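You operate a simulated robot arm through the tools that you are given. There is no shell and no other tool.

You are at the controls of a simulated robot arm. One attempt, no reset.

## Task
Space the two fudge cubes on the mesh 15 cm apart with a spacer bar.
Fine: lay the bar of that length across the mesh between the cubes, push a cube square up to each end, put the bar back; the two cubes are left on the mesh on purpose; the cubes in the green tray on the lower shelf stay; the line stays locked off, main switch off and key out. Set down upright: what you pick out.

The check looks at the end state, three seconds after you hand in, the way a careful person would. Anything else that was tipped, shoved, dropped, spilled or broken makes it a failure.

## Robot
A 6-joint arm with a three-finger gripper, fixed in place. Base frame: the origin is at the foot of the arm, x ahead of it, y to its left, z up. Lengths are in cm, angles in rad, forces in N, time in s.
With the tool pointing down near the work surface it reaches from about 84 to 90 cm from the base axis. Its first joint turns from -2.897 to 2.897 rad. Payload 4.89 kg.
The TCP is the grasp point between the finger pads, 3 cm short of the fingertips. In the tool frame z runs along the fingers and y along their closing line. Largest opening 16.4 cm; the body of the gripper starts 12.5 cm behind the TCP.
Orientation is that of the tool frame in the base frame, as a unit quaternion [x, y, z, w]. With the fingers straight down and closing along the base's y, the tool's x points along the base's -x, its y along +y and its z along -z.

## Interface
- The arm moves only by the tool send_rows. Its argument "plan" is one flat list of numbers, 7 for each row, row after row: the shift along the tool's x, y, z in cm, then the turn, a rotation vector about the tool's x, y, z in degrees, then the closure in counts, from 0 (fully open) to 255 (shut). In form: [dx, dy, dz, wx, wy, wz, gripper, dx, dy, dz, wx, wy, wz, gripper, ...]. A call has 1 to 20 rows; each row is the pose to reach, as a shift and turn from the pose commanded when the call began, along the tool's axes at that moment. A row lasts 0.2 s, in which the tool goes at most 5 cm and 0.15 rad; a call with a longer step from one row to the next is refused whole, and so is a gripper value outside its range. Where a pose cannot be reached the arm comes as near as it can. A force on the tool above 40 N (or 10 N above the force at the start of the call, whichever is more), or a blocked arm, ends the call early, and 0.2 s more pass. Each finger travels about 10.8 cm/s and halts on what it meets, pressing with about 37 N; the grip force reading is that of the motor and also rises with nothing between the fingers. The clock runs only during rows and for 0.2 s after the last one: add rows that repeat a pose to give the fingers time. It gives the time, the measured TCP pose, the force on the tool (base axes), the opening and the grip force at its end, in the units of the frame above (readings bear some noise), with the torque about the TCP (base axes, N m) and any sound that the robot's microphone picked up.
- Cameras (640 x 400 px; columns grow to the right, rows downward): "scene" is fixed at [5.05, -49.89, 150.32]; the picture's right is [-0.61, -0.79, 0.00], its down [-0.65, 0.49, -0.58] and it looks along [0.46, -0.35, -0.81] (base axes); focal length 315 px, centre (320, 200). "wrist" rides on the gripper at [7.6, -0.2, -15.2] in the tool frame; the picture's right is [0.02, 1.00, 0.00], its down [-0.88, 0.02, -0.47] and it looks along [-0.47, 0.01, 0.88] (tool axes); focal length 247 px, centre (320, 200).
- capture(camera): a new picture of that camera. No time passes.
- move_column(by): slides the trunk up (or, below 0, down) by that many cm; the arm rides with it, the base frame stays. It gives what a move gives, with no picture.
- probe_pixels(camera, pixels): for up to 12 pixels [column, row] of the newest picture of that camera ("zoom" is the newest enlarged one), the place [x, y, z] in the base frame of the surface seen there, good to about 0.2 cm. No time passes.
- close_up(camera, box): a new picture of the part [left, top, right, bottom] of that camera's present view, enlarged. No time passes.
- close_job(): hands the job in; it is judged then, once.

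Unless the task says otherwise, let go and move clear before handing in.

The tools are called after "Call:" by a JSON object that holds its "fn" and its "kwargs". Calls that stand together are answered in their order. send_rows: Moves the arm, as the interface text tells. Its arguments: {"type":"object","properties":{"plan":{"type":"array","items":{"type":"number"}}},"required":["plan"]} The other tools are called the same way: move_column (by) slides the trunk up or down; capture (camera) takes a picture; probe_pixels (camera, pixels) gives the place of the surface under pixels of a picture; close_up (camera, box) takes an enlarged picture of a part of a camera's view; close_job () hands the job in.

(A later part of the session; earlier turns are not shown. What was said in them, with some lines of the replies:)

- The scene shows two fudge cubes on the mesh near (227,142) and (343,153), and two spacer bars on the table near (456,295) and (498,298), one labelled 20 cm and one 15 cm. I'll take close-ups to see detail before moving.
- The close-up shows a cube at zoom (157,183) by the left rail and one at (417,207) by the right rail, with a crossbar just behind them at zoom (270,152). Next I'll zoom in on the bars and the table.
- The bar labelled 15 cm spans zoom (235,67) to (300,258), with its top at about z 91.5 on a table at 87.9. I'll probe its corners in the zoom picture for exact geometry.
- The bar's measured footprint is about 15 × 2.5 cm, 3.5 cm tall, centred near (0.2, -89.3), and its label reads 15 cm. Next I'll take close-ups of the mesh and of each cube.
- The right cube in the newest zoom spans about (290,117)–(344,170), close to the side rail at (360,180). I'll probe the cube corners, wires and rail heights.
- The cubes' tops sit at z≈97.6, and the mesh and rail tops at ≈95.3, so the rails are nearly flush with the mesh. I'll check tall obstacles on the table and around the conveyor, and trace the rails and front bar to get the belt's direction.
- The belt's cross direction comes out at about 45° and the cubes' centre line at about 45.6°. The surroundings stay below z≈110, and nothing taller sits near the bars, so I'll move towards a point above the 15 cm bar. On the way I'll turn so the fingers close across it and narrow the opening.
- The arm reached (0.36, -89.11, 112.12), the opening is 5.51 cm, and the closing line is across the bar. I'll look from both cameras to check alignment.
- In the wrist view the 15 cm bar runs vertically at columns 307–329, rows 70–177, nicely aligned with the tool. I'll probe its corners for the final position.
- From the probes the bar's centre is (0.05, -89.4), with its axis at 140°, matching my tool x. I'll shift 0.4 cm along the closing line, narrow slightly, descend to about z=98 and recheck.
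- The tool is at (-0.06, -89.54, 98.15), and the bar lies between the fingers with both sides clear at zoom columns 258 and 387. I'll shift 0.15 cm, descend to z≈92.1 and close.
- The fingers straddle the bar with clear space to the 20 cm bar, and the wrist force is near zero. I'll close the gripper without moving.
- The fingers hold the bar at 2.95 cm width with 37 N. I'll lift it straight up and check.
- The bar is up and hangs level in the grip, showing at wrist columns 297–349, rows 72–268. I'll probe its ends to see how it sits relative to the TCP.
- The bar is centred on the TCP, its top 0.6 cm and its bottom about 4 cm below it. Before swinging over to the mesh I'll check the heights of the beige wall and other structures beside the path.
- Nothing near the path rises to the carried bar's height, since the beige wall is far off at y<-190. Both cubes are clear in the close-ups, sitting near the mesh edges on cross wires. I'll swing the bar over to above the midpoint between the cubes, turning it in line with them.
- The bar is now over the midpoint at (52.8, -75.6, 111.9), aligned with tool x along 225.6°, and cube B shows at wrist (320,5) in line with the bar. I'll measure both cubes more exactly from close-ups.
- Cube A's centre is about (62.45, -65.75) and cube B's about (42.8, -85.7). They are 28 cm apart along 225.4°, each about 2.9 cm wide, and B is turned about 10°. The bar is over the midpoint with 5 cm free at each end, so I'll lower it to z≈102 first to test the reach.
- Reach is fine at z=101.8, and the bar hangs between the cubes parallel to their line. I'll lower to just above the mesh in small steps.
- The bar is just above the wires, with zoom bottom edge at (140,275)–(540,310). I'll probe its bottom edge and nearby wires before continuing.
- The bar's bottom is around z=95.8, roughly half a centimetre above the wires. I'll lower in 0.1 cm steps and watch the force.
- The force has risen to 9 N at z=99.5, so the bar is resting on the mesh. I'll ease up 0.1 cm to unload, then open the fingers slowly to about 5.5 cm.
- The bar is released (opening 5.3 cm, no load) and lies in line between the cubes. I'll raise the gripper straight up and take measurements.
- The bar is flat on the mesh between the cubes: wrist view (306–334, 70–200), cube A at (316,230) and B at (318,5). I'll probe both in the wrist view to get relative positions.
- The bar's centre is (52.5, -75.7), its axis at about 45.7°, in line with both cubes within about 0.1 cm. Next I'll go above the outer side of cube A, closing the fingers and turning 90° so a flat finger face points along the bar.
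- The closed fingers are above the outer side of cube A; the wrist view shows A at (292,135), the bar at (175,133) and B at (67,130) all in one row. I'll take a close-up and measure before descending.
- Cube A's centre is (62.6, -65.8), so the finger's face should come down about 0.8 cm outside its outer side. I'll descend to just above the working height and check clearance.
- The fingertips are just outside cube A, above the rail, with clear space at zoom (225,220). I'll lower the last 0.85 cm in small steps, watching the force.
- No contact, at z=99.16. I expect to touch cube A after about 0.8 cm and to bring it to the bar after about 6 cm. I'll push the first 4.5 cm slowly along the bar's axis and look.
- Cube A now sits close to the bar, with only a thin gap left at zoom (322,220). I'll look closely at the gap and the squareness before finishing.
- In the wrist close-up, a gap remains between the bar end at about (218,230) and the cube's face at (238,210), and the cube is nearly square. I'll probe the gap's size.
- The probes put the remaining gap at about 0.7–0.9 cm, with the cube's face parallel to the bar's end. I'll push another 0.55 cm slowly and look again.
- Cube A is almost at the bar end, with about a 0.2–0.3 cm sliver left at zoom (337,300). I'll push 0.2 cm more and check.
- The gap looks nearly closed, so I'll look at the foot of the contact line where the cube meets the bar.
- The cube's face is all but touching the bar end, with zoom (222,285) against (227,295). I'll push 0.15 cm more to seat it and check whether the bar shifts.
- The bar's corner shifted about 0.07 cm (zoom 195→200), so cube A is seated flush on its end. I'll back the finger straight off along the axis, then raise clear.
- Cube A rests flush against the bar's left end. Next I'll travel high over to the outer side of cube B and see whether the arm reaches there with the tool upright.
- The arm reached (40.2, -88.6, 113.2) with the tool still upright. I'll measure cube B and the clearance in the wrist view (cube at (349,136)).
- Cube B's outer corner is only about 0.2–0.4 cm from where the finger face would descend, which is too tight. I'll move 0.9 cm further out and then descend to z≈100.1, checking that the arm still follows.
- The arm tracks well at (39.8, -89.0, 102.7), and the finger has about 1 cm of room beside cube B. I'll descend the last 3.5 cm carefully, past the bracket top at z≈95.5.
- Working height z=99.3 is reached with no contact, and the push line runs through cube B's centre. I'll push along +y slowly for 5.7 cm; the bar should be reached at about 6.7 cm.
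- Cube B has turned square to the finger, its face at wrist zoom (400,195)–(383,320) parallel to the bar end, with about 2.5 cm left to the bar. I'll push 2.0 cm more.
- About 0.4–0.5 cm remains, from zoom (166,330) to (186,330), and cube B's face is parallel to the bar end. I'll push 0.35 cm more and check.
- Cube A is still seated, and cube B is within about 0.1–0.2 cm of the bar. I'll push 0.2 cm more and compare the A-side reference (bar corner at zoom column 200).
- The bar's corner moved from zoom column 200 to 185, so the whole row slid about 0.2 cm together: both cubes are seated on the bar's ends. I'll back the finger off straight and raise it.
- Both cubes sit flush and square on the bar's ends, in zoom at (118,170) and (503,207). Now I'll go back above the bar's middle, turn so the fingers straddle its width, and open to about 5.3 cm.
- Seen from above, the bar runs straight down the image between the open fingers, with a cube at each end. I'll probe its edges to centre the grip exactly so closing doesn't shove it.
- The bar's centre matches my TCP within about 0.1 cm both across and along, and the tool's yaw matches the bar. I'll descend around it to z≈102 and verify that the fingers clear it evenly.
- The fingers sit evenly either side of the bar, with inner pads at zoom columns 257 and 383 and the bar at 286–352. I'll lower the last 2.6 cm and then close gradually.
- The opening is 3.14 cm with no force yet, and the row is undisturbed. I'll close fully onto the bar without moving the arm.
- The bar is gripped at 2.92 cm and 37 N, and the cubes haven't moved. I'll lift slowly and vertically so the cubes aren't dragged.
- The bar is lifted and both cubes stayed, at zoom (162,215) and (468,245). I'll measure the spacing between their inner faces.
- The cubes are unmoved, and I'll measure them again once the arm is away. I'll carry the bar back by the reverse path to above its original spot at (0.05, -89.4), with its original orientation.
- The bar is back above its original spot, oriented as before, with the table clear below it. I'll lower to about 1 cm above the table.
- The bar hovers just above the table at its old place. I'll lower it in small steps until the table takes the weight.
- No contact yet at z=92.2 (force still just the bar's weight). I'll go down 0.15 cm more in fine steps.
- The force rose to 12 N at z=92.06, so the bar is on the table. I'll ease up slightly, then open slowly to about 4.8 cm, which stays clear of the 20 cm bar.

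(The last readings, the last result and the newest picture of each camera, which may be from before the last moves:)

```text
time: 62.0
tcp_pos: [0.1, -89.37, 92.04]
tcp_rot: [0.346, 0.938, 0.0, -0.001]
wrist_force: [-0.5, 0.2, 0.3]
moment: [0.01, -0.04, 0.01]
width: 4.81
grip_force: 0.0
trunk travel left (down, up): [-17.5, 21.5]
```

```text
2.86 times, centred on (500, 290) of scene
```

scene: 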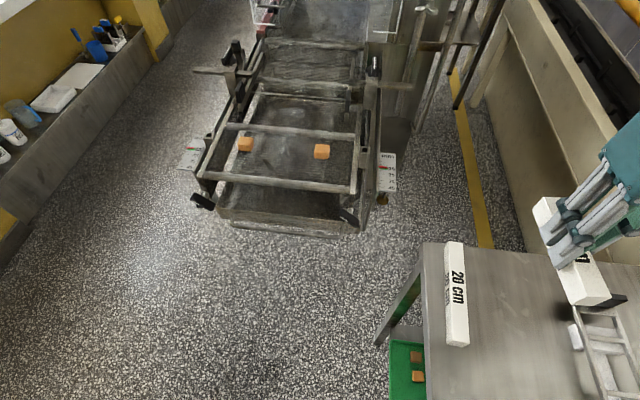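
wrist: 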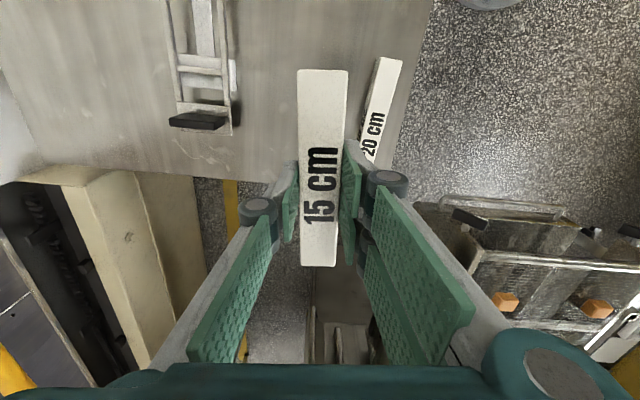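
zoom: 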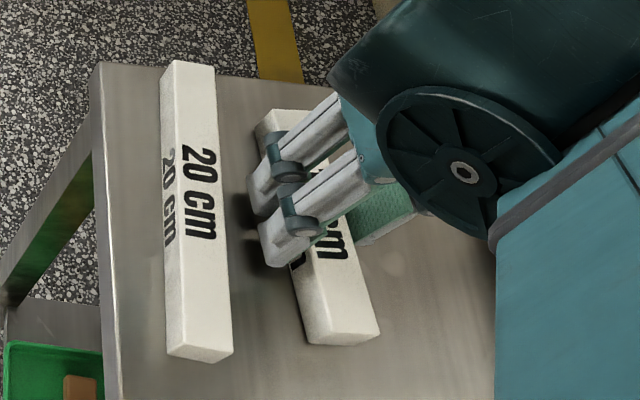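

The bar is released on the table at its old spot (opening 4.81 cm, no load). I'll raise the gripper straight up and clear.

Call:
{"fn": "send_rows", "kwargs": {"plan": [0, 0, -0.8, 0, 0, 0, 180, 0, 0, -2.5, 0, 0, 0, 180, 0, 0, -5.5, 0, 0, 0, 180, 0, 0, -9, 0, 0, 0, 180, 0, 0, -13, 0, 0, 0, 180, 0, 0, -17, 0, 0, 0, 180, 0, 0, -21, 0, 0, 0, 180, 0, 0, -21, 0, 0, 0, 180]}}

Call:
{"fn": "capture", "kwargs": {"camera": "scene"}}

Call:
{"fn": "capture", "kwargs": {"camera": "wrist"}}

Call:
{"fn": "close_up", "kwargs": {"camera": "scene", "box": [400, 230, 640, 400]}}

Call:
{"fn": "probe_pixels", "kwargs": {"camera": "zoom", "pixels": [[238, 69], [267, 69], [320, 246], [281, 251], [222, 80], [264, 256], [272, 160], [150, 30], [185, 32], [198, 260], [162, 258]]}}

```text
time: 63.8
tcp_pos: [0.21, -89.5, 113.43]
tcp_rot: [0.345, 0.939, 0.0, 0.0]
wrist_force: [-0.4, 0.8, 0.5]
moment: [-0.07, -0.04, 0.0]
width: 4.81
grip_force: 0.1
trunk travel left (down, up): [-17.5, 21.5]
```

```text
taken
```

scene: 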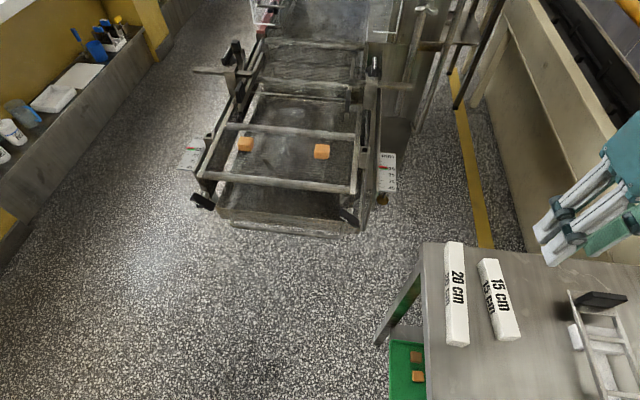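

```text
taken
```

wrist: 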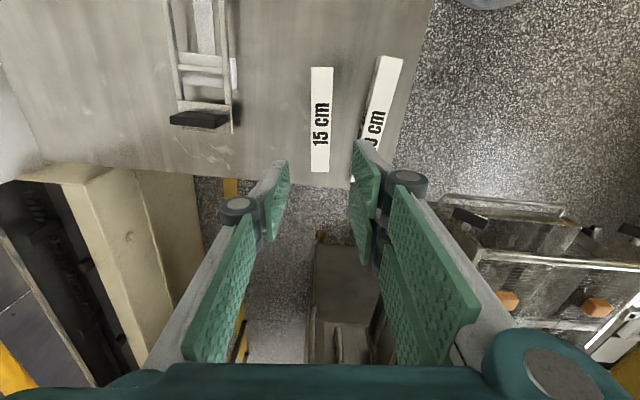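

```text
2.35 times, centred on (520, 315) of scene
```

zoom: 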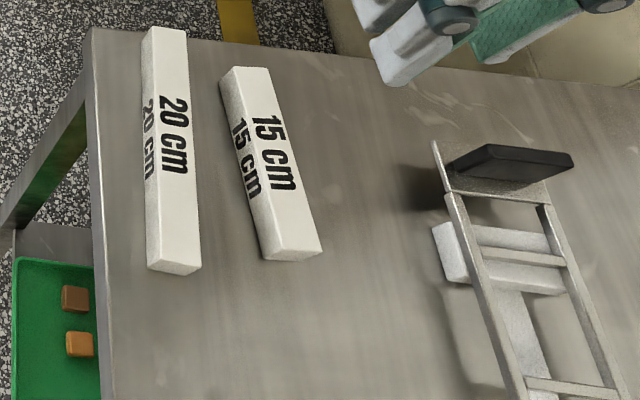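

```text
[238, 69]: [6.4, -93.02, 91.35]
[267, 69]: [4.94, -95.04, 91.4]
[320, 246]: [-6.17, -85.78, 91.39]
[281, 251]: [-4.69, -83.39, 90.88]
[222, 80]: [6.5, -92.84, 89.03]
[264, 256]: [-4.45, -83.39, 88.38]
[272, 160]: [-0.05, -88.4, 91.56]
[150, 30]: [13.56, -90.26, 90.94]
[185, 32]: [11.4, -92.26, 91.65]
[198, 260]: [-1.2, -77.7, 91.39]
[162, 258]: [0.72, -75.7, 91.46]
```

The 15 cm bar is back exactly where it was (corner probes match to about 0.1 cm), and the 20 cm bar and tray are untouched. Now I'll measure the cube spacing with close-ups.

Call:
{"fn": "close_up", "kwargs": {"camera": "scene", "box": [230, 130, 260, 155]}}

Call:
{"fn": "probe_pixels", "kwargs": {"camera": "zoom", "pixels": [[400, 150], [405, 180], [370, 230], [350, 285], [330, 180], [420, 200], [410, 250], [390, 300], [385, 330], [240, 160], [200, 240], [300, 240]]}}

Call:
{"fn": "close_up", "kwargs": {"camera": "scene", "box": [307, 138, 337, 163]}}

Call:
{"fn": "probe_pixels", "kwargs": {"camera": "zoom", "pixels": [[225, 105], [215, 140], [205, 180], [190, 220], [190, 260], [195, 300], [300, 160], [400, 130], [390, 230], [300, 290], [410, 180], [230, 230]]}}

```text
16.00 times, centred on (245, 142) of scene
```

zoom: 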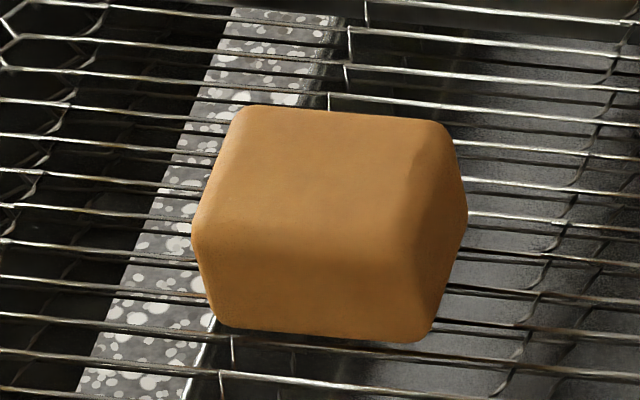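

```text
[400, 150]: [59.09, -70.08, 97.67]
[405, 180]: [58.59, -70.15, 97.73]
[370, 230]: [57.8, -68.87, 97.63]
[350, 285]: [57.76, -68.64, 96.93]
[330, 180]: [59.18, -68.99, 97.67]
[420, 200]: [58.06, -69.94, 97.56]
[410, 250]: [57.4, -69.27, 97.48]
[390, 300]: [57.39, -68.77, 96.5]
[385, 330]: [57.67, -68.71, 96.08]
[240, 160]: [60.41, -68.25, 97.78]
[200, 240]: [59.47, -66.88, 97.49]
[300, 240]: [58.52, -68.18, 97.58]
```

```text
16.00 times, centred on (322, 150) of scene
```

zoom: 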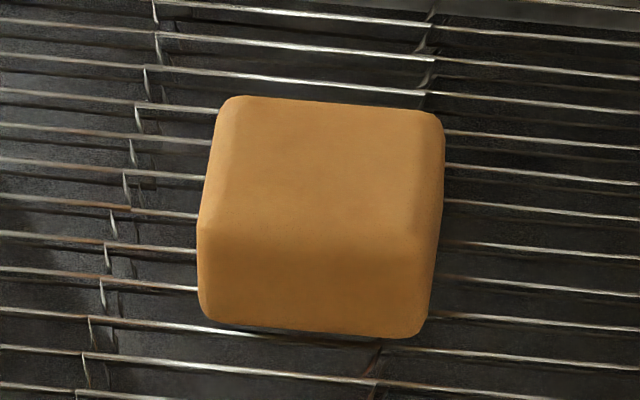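

```text
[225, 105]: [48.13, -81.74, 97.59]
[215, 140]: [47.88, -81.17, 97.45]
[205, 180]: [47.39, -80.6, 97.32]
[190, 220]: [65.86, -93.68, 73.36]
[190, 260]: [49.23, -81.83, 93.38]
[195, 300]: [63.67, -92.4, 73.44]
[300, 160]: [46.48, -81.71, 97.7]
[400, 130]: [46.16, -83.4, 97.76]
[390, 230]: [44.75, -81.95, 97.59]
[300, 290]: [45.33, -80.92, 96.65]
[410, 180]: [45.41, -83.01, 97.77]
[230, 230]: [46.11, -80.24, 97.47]
```

The inner cube faces probe at about -9.45 and -24.45 along the bar axis, a gap of about 15.0 cm. Neither cube moved during the lift, and both are square to the wires. The bar, the 20 cm bar and the tray cubes (zoom (75,298), (80,343)) are in place, and the gripper is empty and clear above the table, so I'll hand in.

Call:
{"fn": "close_job", "kwargs": {}}

```text
The job is handed in.
```

The two fudge cubes now sit on the mesh 15 cm apart. My probes put the gap between their inner faces at about 15.0 cm, give or take a few millimetres.

- **Spacing:** I laid the 15 cm bar on the mesh between the cubes and pushed each one square against an end. I then lifted the bar straight out, and the cubes did not visibly move during the lift.
- **Bar:** It is back on the table, upright with its label up, within about 0.2 cm of where it started.
- **Everything else:** The 20 cm bar and the cubes in the green tray look unchanged, and I did not touch the line's switch or key. While the second cube was being seated, the whole row slid about 0.2 cm along the mesh.

The gripper is empty and about 20 cm above the table. The job is handed in, but no verdict has come back yet.
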